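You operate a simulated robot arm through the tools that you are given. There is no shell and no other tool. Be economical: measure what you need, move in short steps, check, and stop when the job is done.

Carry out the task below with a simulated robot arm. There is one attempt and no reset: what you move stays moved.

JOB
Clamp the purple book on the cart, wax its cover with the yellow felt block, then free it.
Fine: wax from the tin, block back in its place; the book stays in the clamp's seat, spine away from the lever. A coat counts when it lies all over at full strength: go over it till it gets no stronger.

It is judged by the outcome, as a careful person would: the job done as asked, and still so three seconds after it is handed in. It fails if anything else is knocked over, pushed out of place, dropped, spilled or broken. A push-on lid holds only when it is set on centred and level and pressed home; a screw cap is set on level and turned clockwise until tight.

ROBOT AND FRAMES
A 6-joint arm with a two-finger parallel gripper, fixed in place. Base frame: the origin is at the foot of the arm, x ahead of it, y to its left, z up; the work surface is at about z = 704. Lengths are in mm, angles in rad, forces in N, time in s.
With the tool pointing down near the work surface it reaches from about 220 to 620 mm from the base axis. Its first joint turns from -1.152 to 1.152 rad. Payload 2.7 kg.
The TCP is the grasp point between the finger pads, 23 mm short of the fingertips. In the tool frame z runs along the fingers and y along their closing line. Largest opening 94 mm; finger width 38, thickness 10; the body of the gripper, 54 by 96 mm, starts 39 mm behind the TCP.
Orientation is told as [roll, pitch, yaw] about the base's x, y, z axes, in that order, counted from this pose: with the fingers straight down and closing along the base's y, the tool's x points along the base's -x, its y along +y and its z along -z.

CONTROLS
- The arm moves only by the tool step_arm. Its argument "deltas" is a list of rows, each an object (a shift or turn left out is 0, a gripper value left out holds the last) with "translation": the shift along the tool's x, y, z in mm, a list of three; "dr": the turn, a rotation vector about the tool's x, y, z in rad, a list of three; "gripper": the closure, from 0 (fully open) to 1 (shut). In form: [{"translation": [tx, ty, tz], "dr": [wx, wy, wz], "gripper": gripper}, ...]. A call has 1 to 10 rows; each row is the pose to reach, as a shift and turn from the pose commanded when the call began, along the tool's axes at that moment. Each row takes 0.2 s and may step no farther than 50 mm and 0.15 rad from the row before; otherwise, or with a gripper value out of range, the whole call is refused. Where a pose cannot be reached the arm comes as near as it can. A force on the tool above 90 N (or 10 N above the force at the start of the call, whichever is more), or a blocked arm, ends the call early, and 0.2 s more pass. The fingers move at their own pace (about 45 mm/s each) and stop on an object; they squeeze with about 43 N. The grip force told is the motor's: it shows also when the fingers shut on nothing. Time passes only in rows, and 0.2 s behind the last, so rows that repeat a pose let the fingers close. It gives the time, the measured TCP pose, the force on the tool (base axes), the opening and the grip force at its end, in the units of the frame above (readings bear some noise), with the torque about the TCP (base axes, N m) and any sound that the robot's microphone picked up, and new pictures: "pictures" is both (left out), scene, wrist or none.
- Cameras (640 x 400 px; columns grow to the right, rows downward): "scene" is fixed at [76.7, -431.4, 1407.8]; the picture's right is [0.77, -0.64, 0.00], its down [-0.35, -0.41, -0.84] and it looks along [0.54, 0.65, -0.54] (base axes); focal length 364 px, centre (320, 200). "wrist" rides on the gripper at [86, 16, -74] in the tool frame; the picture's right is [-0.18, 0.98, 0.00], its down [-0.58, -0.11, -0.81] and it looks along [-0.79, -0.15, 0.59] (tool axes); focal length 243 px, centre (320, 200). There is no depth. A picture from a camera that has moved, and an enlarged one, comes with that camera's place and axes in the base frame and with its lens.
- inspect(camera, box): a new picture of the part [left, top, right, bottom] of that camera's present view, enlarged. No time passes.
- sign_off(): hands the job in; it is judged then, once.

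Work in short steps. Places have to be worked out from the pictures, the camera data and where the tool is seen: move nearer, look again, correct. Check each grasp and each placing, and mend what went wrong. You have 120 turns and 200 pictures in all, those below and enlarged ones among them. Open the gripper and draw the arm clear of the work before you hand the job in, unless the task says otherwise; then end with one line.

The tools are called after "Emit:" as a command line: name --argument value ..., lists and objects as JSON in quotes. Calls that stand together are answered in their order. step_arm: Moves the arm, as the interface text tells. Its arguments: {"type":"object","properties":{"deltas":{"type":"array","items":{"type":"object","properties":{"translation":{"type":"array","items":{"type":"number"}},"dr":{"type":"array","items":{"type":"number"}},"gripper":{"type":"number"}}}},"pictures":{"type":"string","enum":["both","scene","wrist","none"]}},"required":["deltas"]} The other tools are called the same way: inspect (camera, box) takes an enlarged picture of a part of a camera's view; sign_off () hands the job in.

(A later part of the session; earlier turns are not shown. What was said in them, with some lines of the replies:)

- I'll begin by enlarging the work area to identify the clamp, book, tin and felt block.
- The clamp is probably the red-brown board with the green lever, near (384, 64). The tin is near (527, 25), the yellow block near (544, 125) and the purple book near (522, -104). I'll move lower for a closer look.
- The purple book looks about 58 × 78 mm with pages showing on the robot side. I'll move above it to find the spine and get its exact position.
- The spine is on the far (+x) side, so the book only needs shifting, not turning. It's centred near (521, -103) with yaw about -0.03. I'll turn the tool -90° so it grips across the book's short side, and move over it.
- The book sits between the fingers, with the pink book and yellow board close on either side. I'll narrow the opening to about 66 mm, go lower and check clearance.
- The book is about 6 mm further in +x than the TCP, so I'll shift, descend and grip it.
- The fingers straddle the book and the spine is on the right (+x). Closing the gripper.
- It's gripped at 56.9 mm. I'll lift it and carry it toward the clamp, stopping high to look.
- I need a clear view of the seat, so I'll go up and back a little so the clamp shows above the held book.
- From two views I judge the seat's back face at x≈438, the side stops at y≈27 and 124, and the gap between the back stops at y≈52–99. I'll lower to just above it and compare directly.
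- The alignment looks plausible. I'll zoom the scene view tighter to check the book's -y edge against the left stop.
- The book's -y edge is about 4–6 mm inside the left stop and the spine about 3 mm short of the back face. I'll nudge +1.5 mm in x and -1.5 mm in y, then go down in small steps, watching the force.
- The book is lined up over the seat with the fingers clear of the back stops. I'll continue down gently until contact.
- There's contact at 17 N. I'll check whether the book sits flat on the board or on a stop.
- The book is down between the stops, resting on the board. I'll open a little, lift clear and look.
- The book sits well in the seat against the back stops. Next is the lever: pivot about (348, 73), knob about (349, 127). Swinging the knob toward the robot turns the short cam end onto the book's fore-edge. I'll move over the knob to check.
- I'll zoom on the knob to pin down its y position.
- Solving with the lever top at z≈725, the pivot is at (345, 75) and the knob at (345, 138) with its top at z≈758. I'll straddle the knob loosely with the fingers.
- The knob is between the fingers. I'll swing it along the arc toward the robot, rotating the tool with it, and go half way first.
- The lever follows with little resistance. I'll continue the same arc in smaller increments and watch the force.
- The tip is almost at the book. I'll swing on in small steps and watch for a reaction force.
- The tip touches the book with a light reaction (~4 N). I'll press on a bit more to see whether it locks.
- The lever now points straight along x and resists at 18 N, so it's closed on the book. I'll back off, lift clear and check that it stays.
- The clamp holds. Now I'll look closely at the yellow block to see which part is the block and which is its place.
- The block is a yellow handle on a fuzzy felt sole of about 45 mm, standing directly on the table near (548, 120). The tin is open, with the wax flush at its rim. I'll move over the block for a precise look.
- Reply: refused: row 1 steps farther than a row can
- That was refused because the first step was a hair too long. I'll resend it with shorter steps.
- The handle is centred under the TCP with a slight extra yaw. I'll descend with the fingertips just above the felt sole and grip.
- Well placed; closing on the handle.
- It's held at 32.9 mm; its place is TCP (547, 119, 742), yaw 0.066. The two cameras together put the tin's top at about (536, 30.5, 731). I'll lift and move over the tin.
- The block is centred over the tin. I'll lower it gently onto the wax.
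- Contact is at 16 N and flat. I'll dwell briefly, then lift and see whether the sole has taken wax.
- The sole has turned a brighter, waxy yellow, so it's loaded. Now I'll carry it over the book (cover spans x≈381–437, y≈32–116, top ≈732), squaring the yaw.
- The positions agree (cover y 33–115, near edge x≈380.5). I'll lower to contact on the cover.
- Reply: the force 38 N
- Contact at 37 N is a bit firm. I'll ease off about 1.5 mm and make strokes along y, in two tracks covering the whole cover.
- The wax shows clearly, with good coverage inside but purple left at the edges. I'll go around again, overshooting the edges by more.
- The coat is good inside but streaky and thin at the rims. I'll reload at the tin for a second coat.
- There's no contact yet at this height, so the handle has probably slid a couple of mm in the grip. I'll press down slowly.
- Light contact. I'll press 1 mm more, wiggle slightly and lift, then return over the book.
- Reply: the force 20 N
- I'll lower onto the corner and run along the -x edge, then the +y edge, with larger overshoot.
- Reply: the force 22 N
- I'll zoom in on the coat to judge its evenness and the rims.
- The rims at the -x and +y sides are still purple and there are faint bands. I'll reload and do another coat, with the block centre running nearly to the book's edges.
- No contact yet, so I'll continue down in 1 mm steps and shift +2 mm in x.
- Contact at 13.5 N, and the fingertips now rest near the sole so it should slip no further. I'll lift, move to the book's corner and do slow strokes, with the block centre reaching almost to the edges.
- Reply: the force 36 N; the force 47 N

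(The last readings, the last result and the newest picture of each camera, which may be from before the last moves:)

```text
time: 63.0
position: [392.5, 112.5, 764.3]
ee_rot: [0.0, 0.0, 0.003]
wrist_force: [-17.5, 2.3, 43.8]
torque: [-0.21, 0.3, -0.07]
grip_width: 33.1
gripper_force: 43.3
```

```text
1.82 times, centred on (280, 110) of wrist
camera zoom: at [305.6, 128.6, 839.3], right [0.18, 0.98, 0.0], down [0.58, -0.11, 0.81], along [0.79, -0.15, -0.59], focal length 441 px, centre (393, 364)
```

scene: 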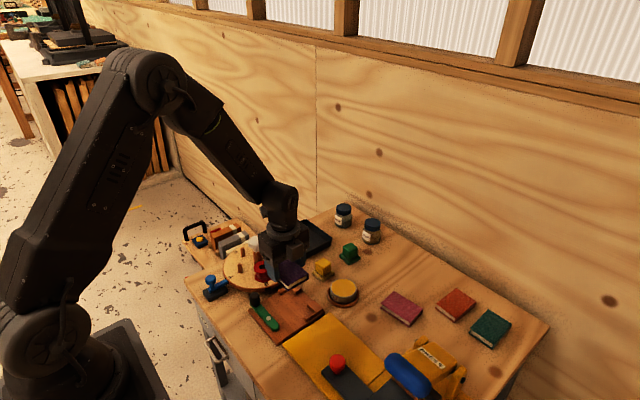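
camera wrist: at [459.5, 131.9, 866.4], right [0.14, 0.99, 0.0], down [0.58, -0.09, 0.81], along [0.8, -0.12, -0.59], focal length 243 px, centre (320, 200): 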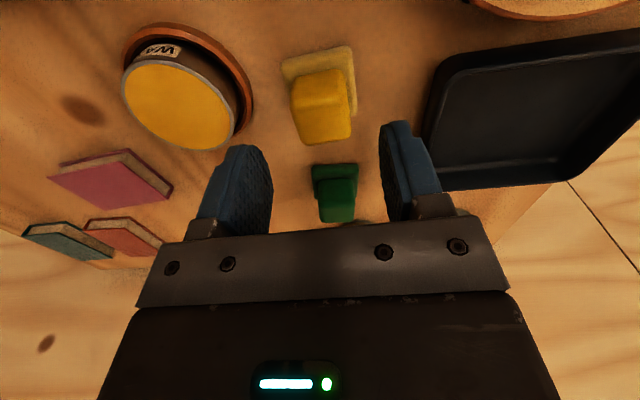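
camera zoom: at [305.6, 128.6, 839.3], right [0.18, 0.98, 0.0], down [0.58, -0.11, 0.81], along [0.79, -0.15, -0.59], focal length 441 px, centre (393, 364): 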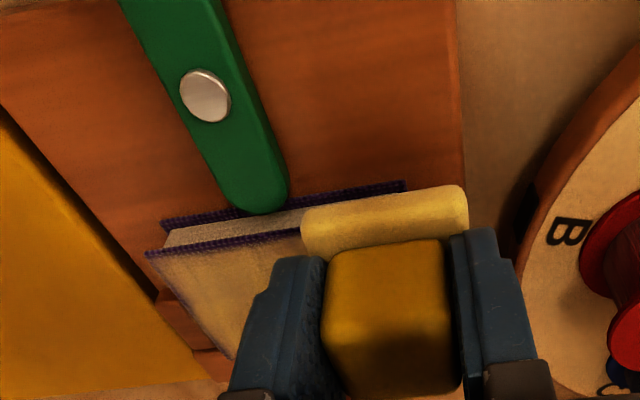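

The rim is getting thinner. Force is 44 N, so I'll ease off ~1.2 mm and continue slowly along the +y, +x and -y edges.

Emit:
step_arm --deltas '[{"translation": [-2, 0, -1.2]}, {"translation": [-10, 0, -1.2]}, {"translation": [-18, 0, -1.2]}, {"translation": [-26, 0, -1.2]}, {"translation": [-34, 0, -1.2]}, {"translation": [-40, 0, -1.2]}, {"translation": [-40, -9, -1.2]}, {"translation": [-40, -18, -1.2]}, {"translation": [-40, -27, -1.2]}, {"translation": [-40, -36, -1.2]}]' --pictures "none"

Emit:
step_arm --deltas '[{"translation": [0, -9, 0]}, {"translation": [0, -18, 0]}, {"translation": [0, -27, 0]}, {"translation": [0, -38, 0]}, {"translation": [8, -38, 0]}, {"translation": [16, -38, 0]}, {"translation": [24, -38, 0]}, {"translation": [32, -38, 0]}, {"translation": [40, -38, 0]}, {"translation": [47, -38, 0]}]' --pictures "none"

Emit:
step_arm --deltas '[{"translation": [0, 8, 0]}, {"translation": [0, 16, 0]}, {"translation": [0, 24, 0]}, {"translation": [0, 32, 0]}, {"translation": [0, 40, 0]}, {"translation": [0, 48, 0]}, {"translation": [0, 56, 0]}, {"translation": [0, 64, 0]}, {"translation": [0, 73, 0]}, {"translation": [-12, 73, 0]}]' --pictures "none"

Emit:
step_arm --deltas '[{"translation": [0, -8, 0]}, {"translation": [0, -16, 0]}, {"translation": [0, -24, 0]}, {"translation": [0, -32, 0]}, {"translation": [0, -40, 0]}, {"translation": [0, -48, 0]}, {"translation": [0, -56, 0]}, {"translation": [0, -64, 0]}, {"translation": [0, -73, 0]}, {"translation": [-16, -73, 0]}]' --pictures "none"

Emit:
step_arm --deltas '[{"translation": [0, 8, 0]}, {"translation": [0, 16, 0]}, {"translation": [0, 24, 0]}, {"translation": [0, 32, 0]}, {"translation": [0, 40, 0]}, {"translation": [0, 48, 0]}, {"translation": [0, 56, 0]}, {"translation": [0, 64, 0]}, {"translation": [0, 73, 0]}, {"translation": [0, 73, -8]}]' --pictures "none"

Emit:
step_arm --deltas '[{"translation": [0, 15, -35]}, {"translation": [0, 35, -65]}]' --pictures "none"

Emit:
inspect --camera "wrist" --box '[155, 0, 315, 120]'

Emit:
inspect --camera "scene" --box '[274, 282, 312, 312]'

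```text
time: 65.2
position: [434.8, 74.4, 764.4]
ee_rot: [0.001, -0.001, -0.001]
wrist_force: [0.3, 3.0, 9.1]
torque: [0.13, 0.11, -0.03]
grip_width: 33.0
gripper_force: 43.0
```

```text
time: 67.4
position: [389.9, 35.8, 764.6]
ee_rot: [0.002, -0.005, 0.0]
wrist_force: [8.5, -1.0, 21.7]
torque: [0.19, -0.41, -0.13]
grip_width: 33.2
gripper_force: 43.4
```

```text
time: 69.6
position: [400.2, 108.6, 765.2]
ee_rot: [0.0, 0.002, -0.001]
wrist_force: [-8.3, 3.0, 17.9]
torque: [-0.03, 0.2, -0.03]
grip_width: 33.2
gripper_force: 42.8
```

```text
time: 71.8
position: [414.4, 34.4, 764.1]
ee_rot: [-0.003, 0.004, 0.0]
wrist_force: [-12.6, -2.0, 33.4]
torque: [0.38, 0.3, 0.14]
grip_width: 32.9
gripper_force: 42.6
```

```text
time: 74.0
position: [415.5, 109.1, 771.8]
ee_rot: [0.0, 0.001, 0.0]
wrist_force: [0.5, -0.8, -0.3]
torque: [-0.05, 0.01, 0.02]
grip_width: 33.4
gripper_force: 43.1
```

```text
time: 74.6
position: [414.9, 144.6, 837.9]
ee_rot: [-0.001, 0.001, 0.0]
wrist_force: [0.2, 0.5, -0.6]
torque: [0.0, 0.0, 0.0]
grip_width: 33.1
gripper_force: 43.5
```

```text
3.33 times, centred on (235, 60) of wrist
camera zoom: at [328.0, 161.0, 912.8], right [0.18, 0.98, 0.0], down [0.58, -0.11, 0.81], along [0.79, -0.15, -0.59], focal length 809 px, centre (603, 667)
```

zoom: 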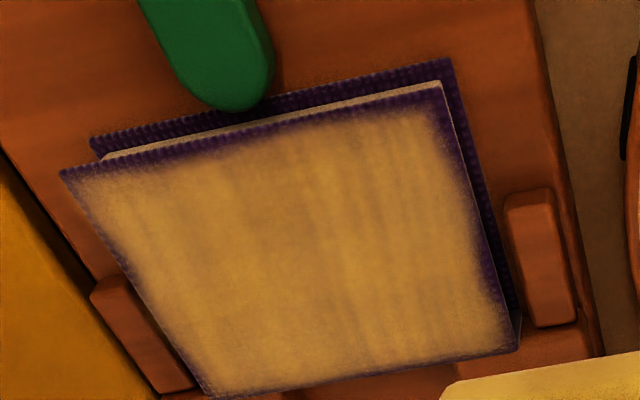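

```text
13.33 times, centred on (293, 297) of scene
camera zoom: at [76.7, -431.5, 1407.8], right [0.77, -0.64, 0.0], down [-0.35, -0.41, -0.84], along [0.54, 0.65, -0.54], focal length 4856 px, centre (680, -1093)
```

zoom: 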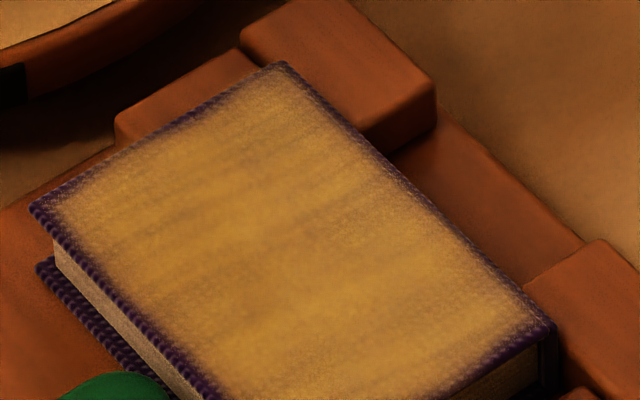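

The rim didn't change even with full overshoot, so it's probably just the soft border of the finish. I'll take the same view as after the first pass to compare strength.

Emit:
inspect --camera "scene" --box '[260, 265, 330, 325]'

```text
6.67 times, centred on (295, 295) of scene
camera zoom: at [76.7, -431.5, 1407.8], right [0.77, -0.64, 0.0], down [-0.35, -0.41, -0.84], along [0.54, 0.65, -0.54], focal length 2428 px, centre (487, -433)
```

zoom: 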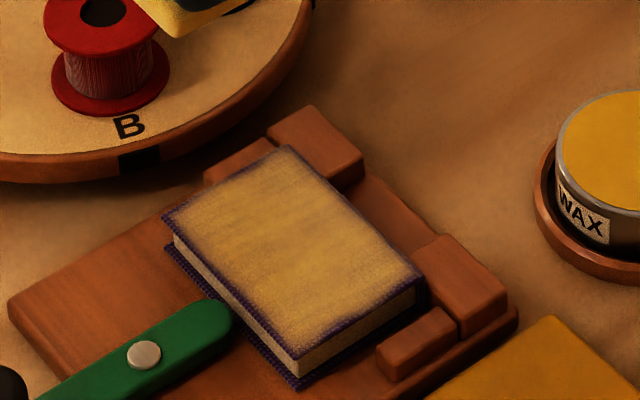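

It looks the same as after the earlier passes, so the coat is saturated. I'll return the block to its place at (547, 119), yaw 0.066.

Emit:
step_arm --deltas '[{"translation": [-35, -6, 0], "dr": [0, 0, -0.02]}, {"translation": [-75, -13, 0], "dr": [0, 0, -0.04]}, {"translation": [-110, -20, 0], "dr": [0, 0, -0.066]}, {"translation": [-132, -25.6, 5], "dr": [0, 0, -0.066]}, {"translation": [-132, -25.6, 45], "dr": [0, 0, -0.066]}, {"translation": [-132, -25.6, 75], "dr": [0, 0, -0.066]}, {"translation": [-132, -25.6, 90], "dr": [0, 0, -0.066]}, {"translation": [-132, -25.6, 90], "dr": [0, 0, -0.066]}]' --pictures "none"

Emit:
inspect --camera "scene" --box '[306, 240, 370, 280]'

```text
time: 76.4
position: [547.1, 119.2, 747.6]
ee_rot: [0.0, -0.001, 0.067]
wrist_force: [-0.3, -0.8, -0.4]
torque: [0.02, 0.0, 0.03]
grip_width: 33.1
gripper_force: 43.3
```

```text
10.00 times, centred on (338, 260) of scene
camera zoom: at [76.7, -431.4, 1407.8], right [0.77, -0.64, 0.0], down [-0.35, -0.41, -0.84], along [0.54, 0.65, -0.54], focal length 3642 px, centre (140, -400)
```

zoom: 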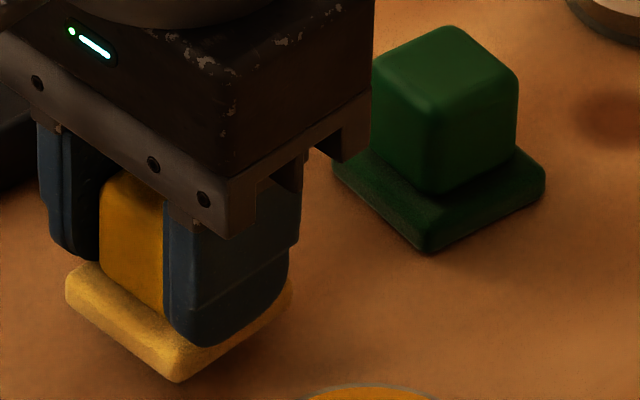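

Lowering to the table in small steps.

Emit:
step_arm --deltas '[{"translation": [0, 0, 6]}, {"translation": [0, 0, 9]}, {"translation": [0, 0, 10]}, {"translation": [0, 0, 10]}]' --pictures "none"

Emit:
inspect --camera "scene" --box '[306, 240, 370, 280]'

```text
time: 77.4
position: [548.3, 117.9, 737.5]
ee_rot: [0.002, -0.001, 0.067]
wrist_force: [-1.0, 0.4, 0.2]
torque: [-0.01, 0.0, -0.03]
grip_width: 33.1
gripper_force: 43.1
```

```text
10.00 times, centred on (338, 260) of scene
camera zoom: at [76.7, -431.4, 1407.8], right [0.77, -0.64, 0.0], down [-0.35, -0.41, -0.84], along [0.54, 0.65, -0.54], focal length 3642 px, centre (140, -400)
```

zoom: 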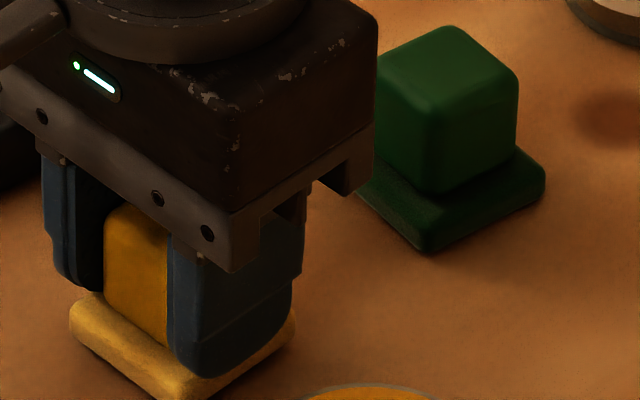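

Not touching yet, and it's about 2 mm right of the original spot in the picture. I'll correct slightly and lower to contact.

Emit:
step_arm --deltas '[{"translation": [1.8, 1.2, 0]}, {"translation": [1.8, 1.2, 1]}, {"translation": [1.8, 1.2, 2]}, {"translation": [1.8, 1.2, 2]}]' --pictures "none"

Emit:
inspect --camera "scene" --box '[306, 240, 370, 280]'

```text
time: 78.4
position: [545.4, 120.0, 735.2]
ee_rot: [0.0, 0.0, 0.067]
wrist_force: [0.4, -0.9, -0.4]
torque: [-0.02, -0.01, 0.02]
grip_width: 33.0
gripper_force: 43.3
```

```text
10.00 times, centred on (338, 260) of scene
camera zoom: at [76.7, -431.4, 1407.8], right [0.77, -0.64, 0.0], down [-0.35, -0.41, -0.84], along [0.54, 0.65, -0.54], focal length 3642 px, centre (140, -400)
```

zoom: 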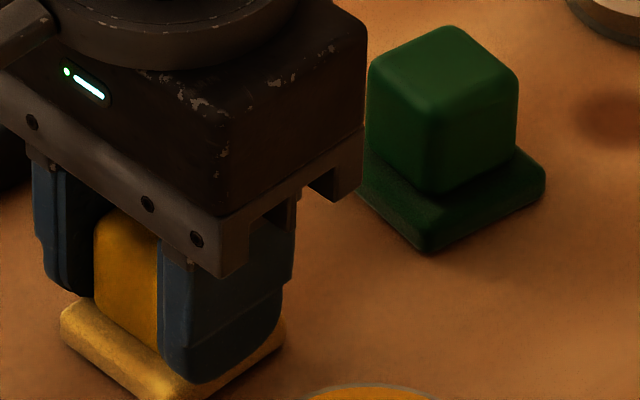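

It now matches the original outline, just slightly above the table. I'll lower another 1.5 mm.

Emit:
step_arm --deltas '[{"translation": [0, 0, 0.8]}, {"translation": [0, 0, 1.5]}, {"translation": [0, 0, 1.5]}]' --pictures "none"

```text
time: 79.2
position: [547.4, 119.5, 734.7]
ee_rot: [0.0, 0.001, 0.065]
wrist_force: [-1.9, -0.5, 6.4]
torque: [-0.01, 0.15, 0.01]
grip_width: 33.2
gripper_force: 42.9
```

Contact at 6 N, so the block is standing on the table. I'll release it and rise.

Emit:
step_arm --deltas '[{"gripper": 0.5}, {"gripper": 0.36}, {"gripper": 0.36}, {"translation": [0, 0, -40]}, {"translation": [0, 0, -85]}, {"translation": [40, 0, -110]}, {"translation": [80, 0, -130]}, {"translation": [110, 0, -150]}, {"translation": [110, 0, -150]}]' --pictures "wrist"

Emit:
inspect --camera "scene" --box '[306, 240, 370, 280]'

Emit:
inspect --camera "scene" --box '[318, 270, 366, 310]'

```text
time: 81.2
position: [433.7, 111.3, 884.8]
ee_rot: [0.0, -0.001, 0.067]
wrist_force: [-0.4, -0.2, 0.3]
torque: [-0.01, -0.01, -0.02]
grip_width: 60.3
gripper_force: 0.0
camera wrist: at [345.4, 122.4, 960.3], right [0.12, 0.99, 0.0], down [0.59, -0.07, 0.81], along [0.8, -0.1, -0.59], focal length 243 px, centre (320, 200)
```

wrist: 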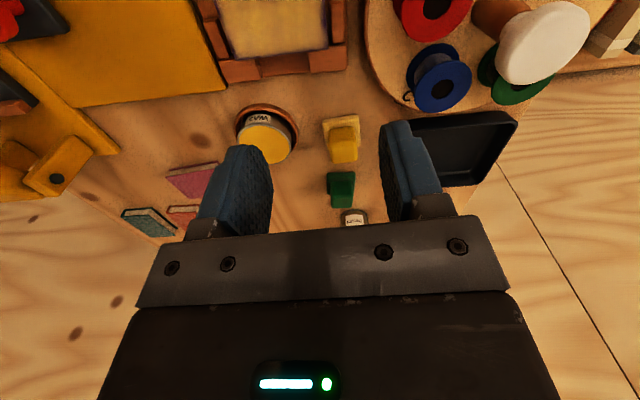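

```text
10.00 times, centred on (338, 260) of scene
camera zoom: at [76.6, -431.4, 1407.8], right [0.77, -0.64, 0.0], down [-0.35, -0.41, -0.84], along [0.54, 0.65, -0.54], focal length 3642 px, centre (140, -400)
```

zoom: 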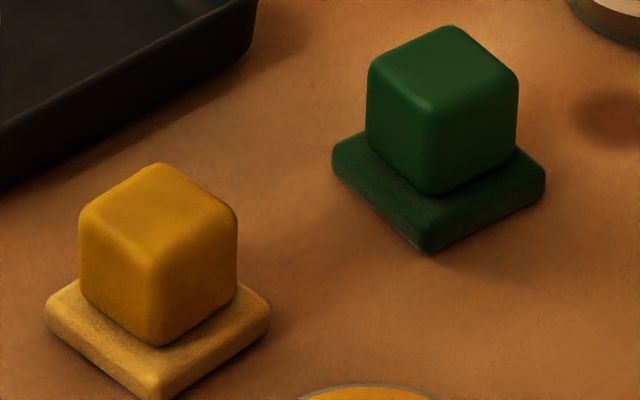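

```text
10.00 times, centred on (342, 290) of scene
camera zoom: at [76.6, -431.4, 1407.8], right [0.77, -0.64, 0.0], down [-0.35, -0.41, -0.84], along [0.54, 0.65, -0.54], focal length 3642 px, centre (100, -700)
```

zoom: 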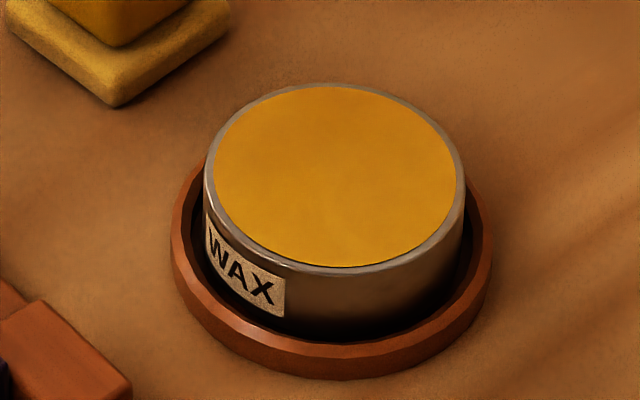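

The tin is undisturbed, but the block ended several mm off its original spot (~8 mm in +y), dragged on release. I'll go back over it in the same viewing pose as before to compare and fix that.

Emit:
step_arm --deltas '[{"translation": [-40, 0, 10]}, {"translation": [-80, 0, 30]}, {"translation": [-114.3, 0.4, 60], "dr": [0, 0, 0.025]}, {"translation": [-114.3, 0.4, 93], "dr": [0, 0, 0.025]}, {"translation": [-114.3, 0.4, 93], "dr": [0, 0, 0.025]}]' --pictures "none"

Emit:
inspect --camera "wrist" --box '[220, 40, 420, 220]'

```text
time: 82.4
position: [550.2, 120.6, 790.2]
ee_rot: [0.0, 0.0, 0.041]
wrist_force: [0.0, 0.3, 0.2]
torque: [0.0, 0.01, -0.02]
grip_width: 60.1
gripper_force: 0.0
```

```text
2.22 times, centred on (320, 130) of wrist
camera zoom: at [461.9, 133.4, 864.5], right [0.14, 0.99, 0.0], down [0.59, -0.09, 0.81], along [0.8, -0.12, -0.59], focal length 539 px, centre (320, 356)
```

zoom: 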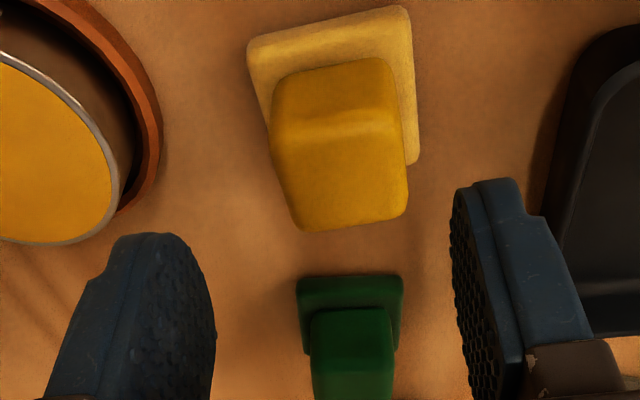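

Relative to the first picture the block is displaced by about (-2.5, +6.5) mm. I'll re-grip it centred, then lift slightly and shift it back.

Emit:
step_arm --deltas '[{"translation": [2.2, 5.2, 10], "dr": [0, 0, -0.025]}, {"translation": [2.2, 5.2, 35], "dr": [0, 0, -0.025]}, {"translation": [2.2, 5.2, 50], "dr": [0, 0, -0.025]}, {"translation": [2.2, 5.2, 50], "dr": [0, 0, -0.025], "gripper": 0.6}, {"translation": [2.2, 5.2, 50], "dr": [0, 0, -0.025], "gripper": 0.75}, {"translation": [2.2, 5.2, 50], "dr": [0, 0, -0.025], "gripper": 0.75}, {"translation": [2.2, 5.2, 50], "dr": [0, 0, -0.025], "gripper": 0.75}]' --pictures "none"

Emit:
inspect --camera "scene" --box '[306, 240, 370, 280]'

```text
time: 84.0
position: [546.5, 125.7, 740.4]
ee_rot: [-0.001, 0.001, 0.067]
wrist_force: [0.6, 1.1, 1.1]
torque: [0.0, -0.04, 0.01]
grip_width: 33.2
gripper_force: 43.1
```

```text
10.00 times, centred on (338, 260) of scene
camera zoom: at [76.7, -431.4, 1407.8], right [0.77, -0.64, 0.0], down [-0.35, -0.41, -0.84], along [0.54, 0.65, -0.54], focal length 3642 px, centre (140, -400)
```

zoom: 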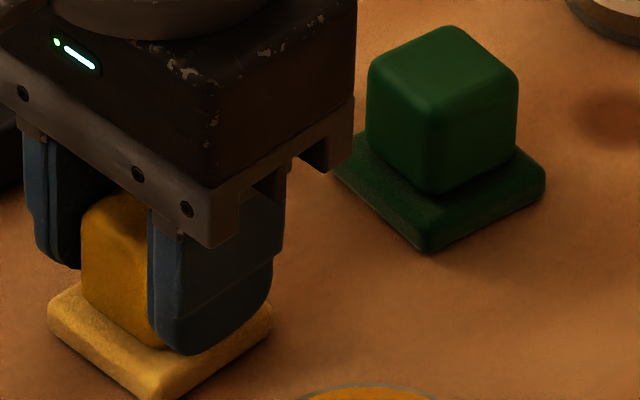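

Gripped without drift. I'll lift 3 mm, shift -7 mm in y and set it back at the same height.

Emit:
step_arm --deltas '[{"translation": [0, 0, -3]}, {"translation": [0.5, -3.5, -3]}, {"translation": [0.5, -7, -3]}, {"translation": [0.5, -7, -3]}, {"translation": [0.5, -7, 0]}, {"translation": [0.5, -7, 0]}]' --pictures "none"

Emit:
inspect --camera "scene" --box '[306, 240, 370, 280]'

```text
time: 85.4
position: [548.1, 119.2, 740.5]
ee_rot: [-0.001, 0.0, 0.066]
wrist_force: [-0.6, -0.2, 1.8]
torque: [0.02, 0.02, 0.01]
grip_width: 33.2
gripper_force: 43.2
```

```text
10.00 times, centred on (338, 260) of scene
camera zoom: at [76.6, -431.5, 1407.8], right [0.77, -0.64, 0.0], down [-0.35, -0.41, -0.84], along [0.54, 0.65, -0.54], focal length 3642 px, centre (140, -400)
```

zoom: 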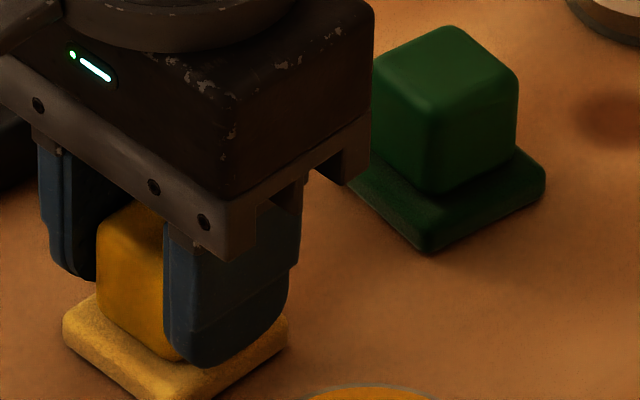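

The outline is within ~1 mm of the original. I'll release and lift straight up.

Emit:
step_arm --deltas '[{"gripper": 0.6}, {"gripper": 0.5}, {"gripper": 0.36}, {"gripper": 0.36}, {"translation": [0, 0, -40]}, {"translation": [0, 0, -85]}, {"translation": [40, 0, -110]}, {"translation": [80, 0, -130]}, {"translation": [110, 0, -150]}]' --pictures "none"

Emit:
inspect --camera "scene" --box '[306, 240, 370, 280]'

```text
time: 87.4
position: [437.3, 111.2, 890.5]
ee_rot: [0.0, 0.0, 0.066]
wrist_force: [-0.4, 0.2, 0.2]
torque: [0.0, 0.0, 0.04]
grip_width: 60.0
gripper_force: 0.0
```

```text
10.00 times, centred on (338, 260) of scene
camera zoom: at [76.7, -431.4, 1407.8], right [0.77, -0.64, 0.0], down [-0.35, -0.41, -0.84], along [0.54, 0.65, -0.54], focal length 3642 px, centre (140, -400)
```

zoom: 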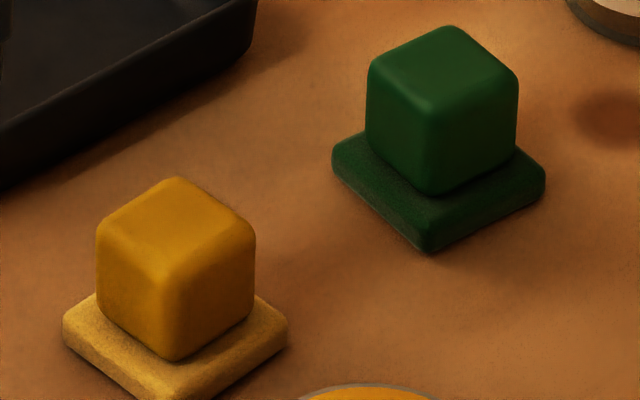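

The block is back in place to within a millimetre. Next is freeing the clamp: the knob is at about (282, 75), and I'll move above it.

Emit:
step_arm --deltas '[{"translation": [40, -7, 0]}, {"translation": [80, -14, 0]}, {"translation": [120, -21, 0], "dr": [0, 0, 0.03]}, {"translation": [156, -28, 10], "dr": [0, 0, 0.066]}, {"translation": [156, -28, 50], "dr": [0, 0, 0.066]}, {"translation": [156, -28, 60], "dr": [0, 0, 0.066]}]' --pictures "none"

Emit:
inspect --camera "wrist" --box '[200, 0, 440, 200]'

Emit:
inspect --camera "scene" --box '[260, 265, 330, 325]'

```text
time: 88.8
position: [286.2, 72.4, 831.4]
ee_rot: [-0.001, 0.0, 0.001]
wrist_force: [-0.2, 0.7, 0.2]
torque: [-0.01, 0.02, -0.01]
grip_width: 60.3
gripper_force: 0.2
```

```text
2.00 times, centred on (320, 100) of wrist
camera zoom: at [197.2, 88.8, 906.7], right [0.18, 0.98, 0.0], down [0.58, -0.11, 0.81], along [0.79, -0.15, -0.59], focal length 485 px, centre (320, 400)
```

zoom: 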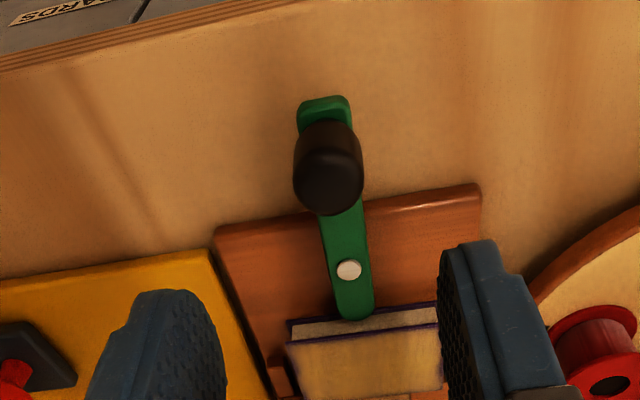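

```text
6.67 times, centred on (295, 295) of scene
camera zoom: at [76.6, -431.4, 1407.8], right [0.77, -0.64, 0.0], down [-0.35, -0.41, -0.84], along [0.54, 0.65, -0.54], focal length 2428 px, centre (487, -433)
```

zoom: 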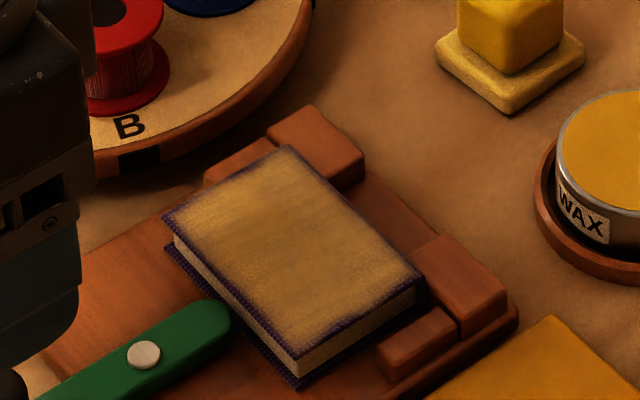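

The knob is at about (282, 75.5), so I'll descend around it.

Emit:
step_arm --deltas '[{"translation": [3, 3, 10], "gripper": 0.45}, {"translation": [3, 3, 45], "gripper": 0.45}, {"translation": [3, 3, 74], "gripper": 0.45}, {"translation": [3, 3, 74], "gripper": 0.6}, {"translation": [3, 3, 74], "gripper": 0.6}]' --pictures "none"

Emit:
inspect --camera "wrist" --box '[200, 40, 440, 240]'

```text
time: 90.0
position: [281.7, 75.8, 757.8]
ee_rot: [0.0, 0.0, 0.0]
wrist_force: [-0.6, 0.6, 0.6]
torque: [0.04, 0.03, 0.0]
grip_width: 37.3
gripper_force: 0.0
```

```text
2.00 times, centred on (320, 140) of wrist
camera zoom: at [194.1, 91.9, 832.2], right [0.18, 0.98, 0.0], down [0.58, -0.11, 0.81], along [0.79, -0.15, -0.59], focal length 485 px, centre (320, 320)
```

zoom: 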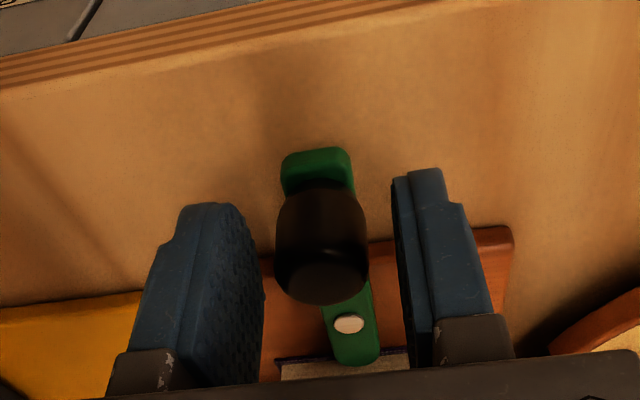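

The knob is between the fingers. Swinging the lever back open along the arc.

Emit:
step_arm --deltas '[{"translation": [0, 9.4, 0], "dr": [0, 0, 0.15]}, {"translation": [-2, 18.6, 0], "dr": [0, 0, 0.3]}, {"translation": [-5, 27, 0], "dr": [0, 0, 0.45]}, {"translation": [-10, 35, 0], "dr": [0, 0, 0.6]}, {"translation": [-16, 42.5, 0], "dr": [0, 0, 0.75]}, {"translation": [-16, 42.5, 0], "dr": [0, 0, 0.75]}]' --pictures "none"

Emit:
inspect --camera "scene" --box '[225, 255, 335, 345]'

```text
time: 91.4
position: [298.0, 119.6, 757.8]
ee_rot: [0.001, 0.001, -0.752]
wrist_force: [-0.2, 0.1, -0.4]
torque: [0.02, -0.02, 0.01]
grip_width: 37.8
gripper_force: 0.0
```

```text
4.44 times, centred on (280, 300) of scene
camera zoom: at [76.7, -431.4, 1407.8], right [0.77, -0.64, 0.0], down [-0.35, -0.41, -0.84], along [0.54, 0.65, -0.54], focal length 1619 px, centre (498, -244)
```

zoom: 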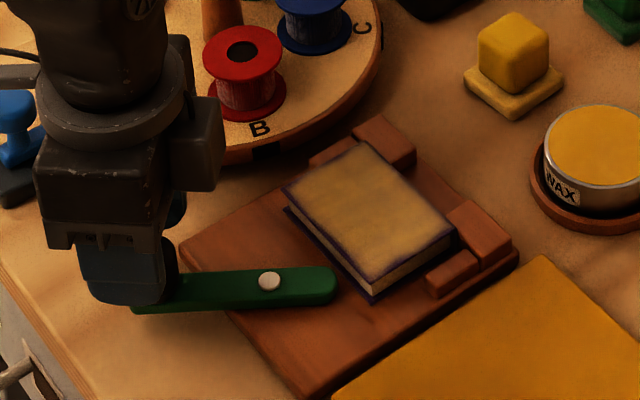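

The lever moves freely and the book stays put. Continuing to the original open position.

Emit:
step_arm --deltas '[{"translation": [0, 9.4, 0], "dr": [0, 0, 0.15]}, {"translation": [-2, 18.6, 0], "dr": [0, 0, 0.3]}, {"translation": [-5, 27, 0], "dr": [0, 0, 0.45]}, {"translation": [-10, 35, 0], "dr": [0, 0, 0.6]}, {"translation": [-16, 42.5, 0], "dr": [0, 0, 0.75]}, {"translation": [-22, 48.5, 0], "dr": [0, 0, 0.88]}, {"translation": [-22, 48.5, 0], "dr": [0, 0, 0.88]}]' --pictures "none"

Emit:
inspect --camera "scene" --box '[225, 255, 335, 345]'

```text
time: 93.0
position: [346.3, 138.4, 757.2]
ee_rot: [0.0, 0.0, -1.632]
wrist_force: [-0.7, -0.5, -0.2]
torque: [0.01, -0.02, -0.01]
grip_width: 37.8
gripper_force: 0.3
```

```text
4.44 times, centred on (280, 300) of scene
camera zoom: at [76.7, -431.4, 1407.8], right [0.77, -0.64, 0.0], down [-0.35, -0.41, -0.84], along [0.54, 0.65, -0.54], focal length 1619 px, centre (498, -244)
```

zoom: 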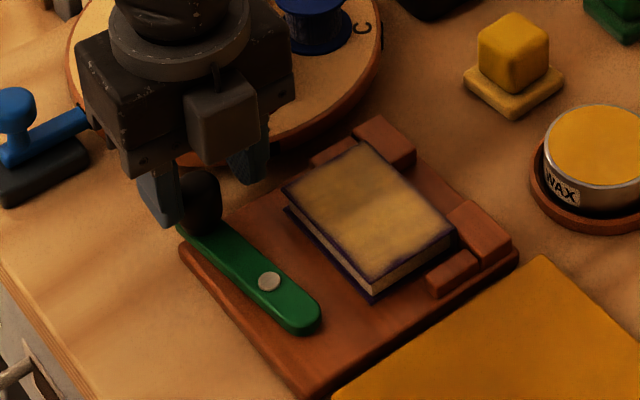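

About 7° short of the original position. I'll push 7 mm more, then retreat upward.

Emit:
step_arm --deltas '[{"translation": [0, 4, 0], "dr": [0, 0, 0]}, {"translation": [0, 7.5, 0]}, {"translation": [0, 7.5, 0]}, {"translation": [0, 0, 0]}, {"translation": [0, 0, -30]}, {"translation": [0, 0, -75], "gripper": 0.3}, {"translation": [0, 0, -120], "gripper": 0.3}, {"translation": [20, 0, -160], "gripper": 0.3}, {"translation": [40, 0, -200], "gripper": 0.3}]' --pictures "both"

Emit:
inspect --camera "scene" --box '[225, 255, 335, 345]'

Emit:
inspect --camera "wrist" --box '[260, 0, 500, 150]'

```text
time: 95.0
position: [347.2, 178.4, 955.6]
ee_rot: [0.001, 0.001, -1.631]
wrist_force: [-0.1, -0.2, -0.5]
torque: [-0.03, 0.0, -0.01]
grip_width: 65.8
gripper_force: 0.0
camera wrist: at [367.7, 264.4, 1031.0], right [0.97, -0.24, 0.0], down [-0.14, -0.57, 0.81], along [-0.2, -0.78, -0.59], focal length 243 px, centre (320, 200)
```

scene: 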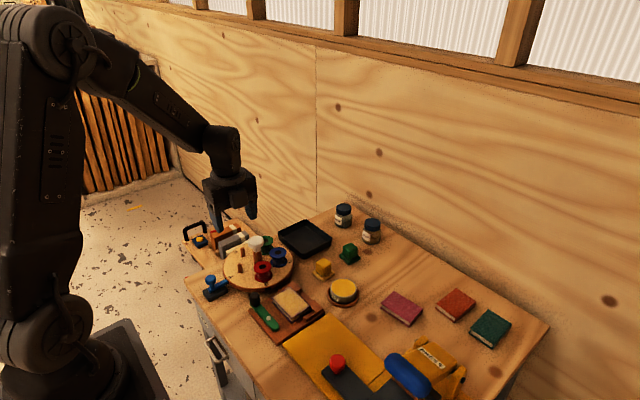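
wrist: 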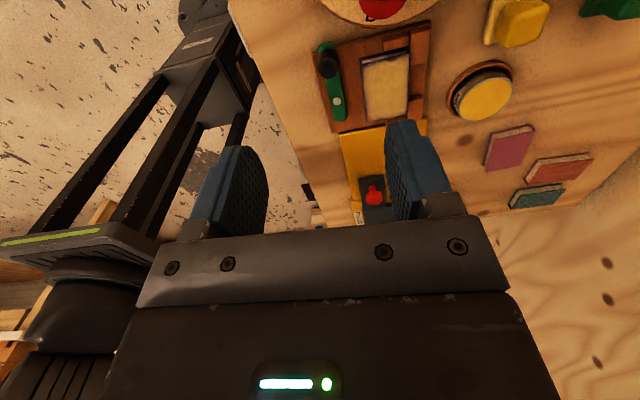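

```text
4.44 times, centred on (280, 300) of scene
camera zoom: at [76.6, -431.5, 1407.8], right [0.77, -0.64, 0.0], down [-0.35, -0.41, -0.84], along [0.54, 0.65, -0.54], focal length 1619 px, centre (498, -244)
```

zoom: 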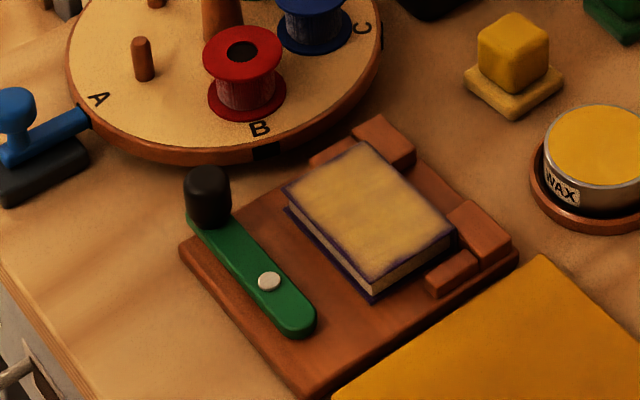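

```text
2.67 times, centred on (380, 75) of wrist
camera zoom: at [367.7, 264.4, 1031.0], right [0.97, -0.24, 0.0], down [-0.14, -0.57, 0.81], along [-0.2, -0.78, -0.59], focal length 647 px, centre (160, 533)
```

zoom: 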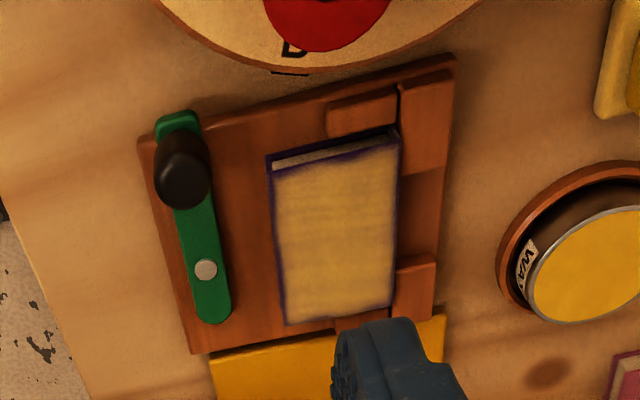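

The lever is back open, the book sits waxed in its seat with the spine on the far side, the block and tin are in place, and the arm is clear with the gripper open. Handing in.

Emit:
sign_off

```text
The job is handed in.
```

The purple book was clamped, waxed all over until the coat got no stronger (a thin, soft-edged purple line remains at the rim) and freed; it is in the clamp's seat with its spine away from the lever, and the yellow block is back within about 1 mm of its place.
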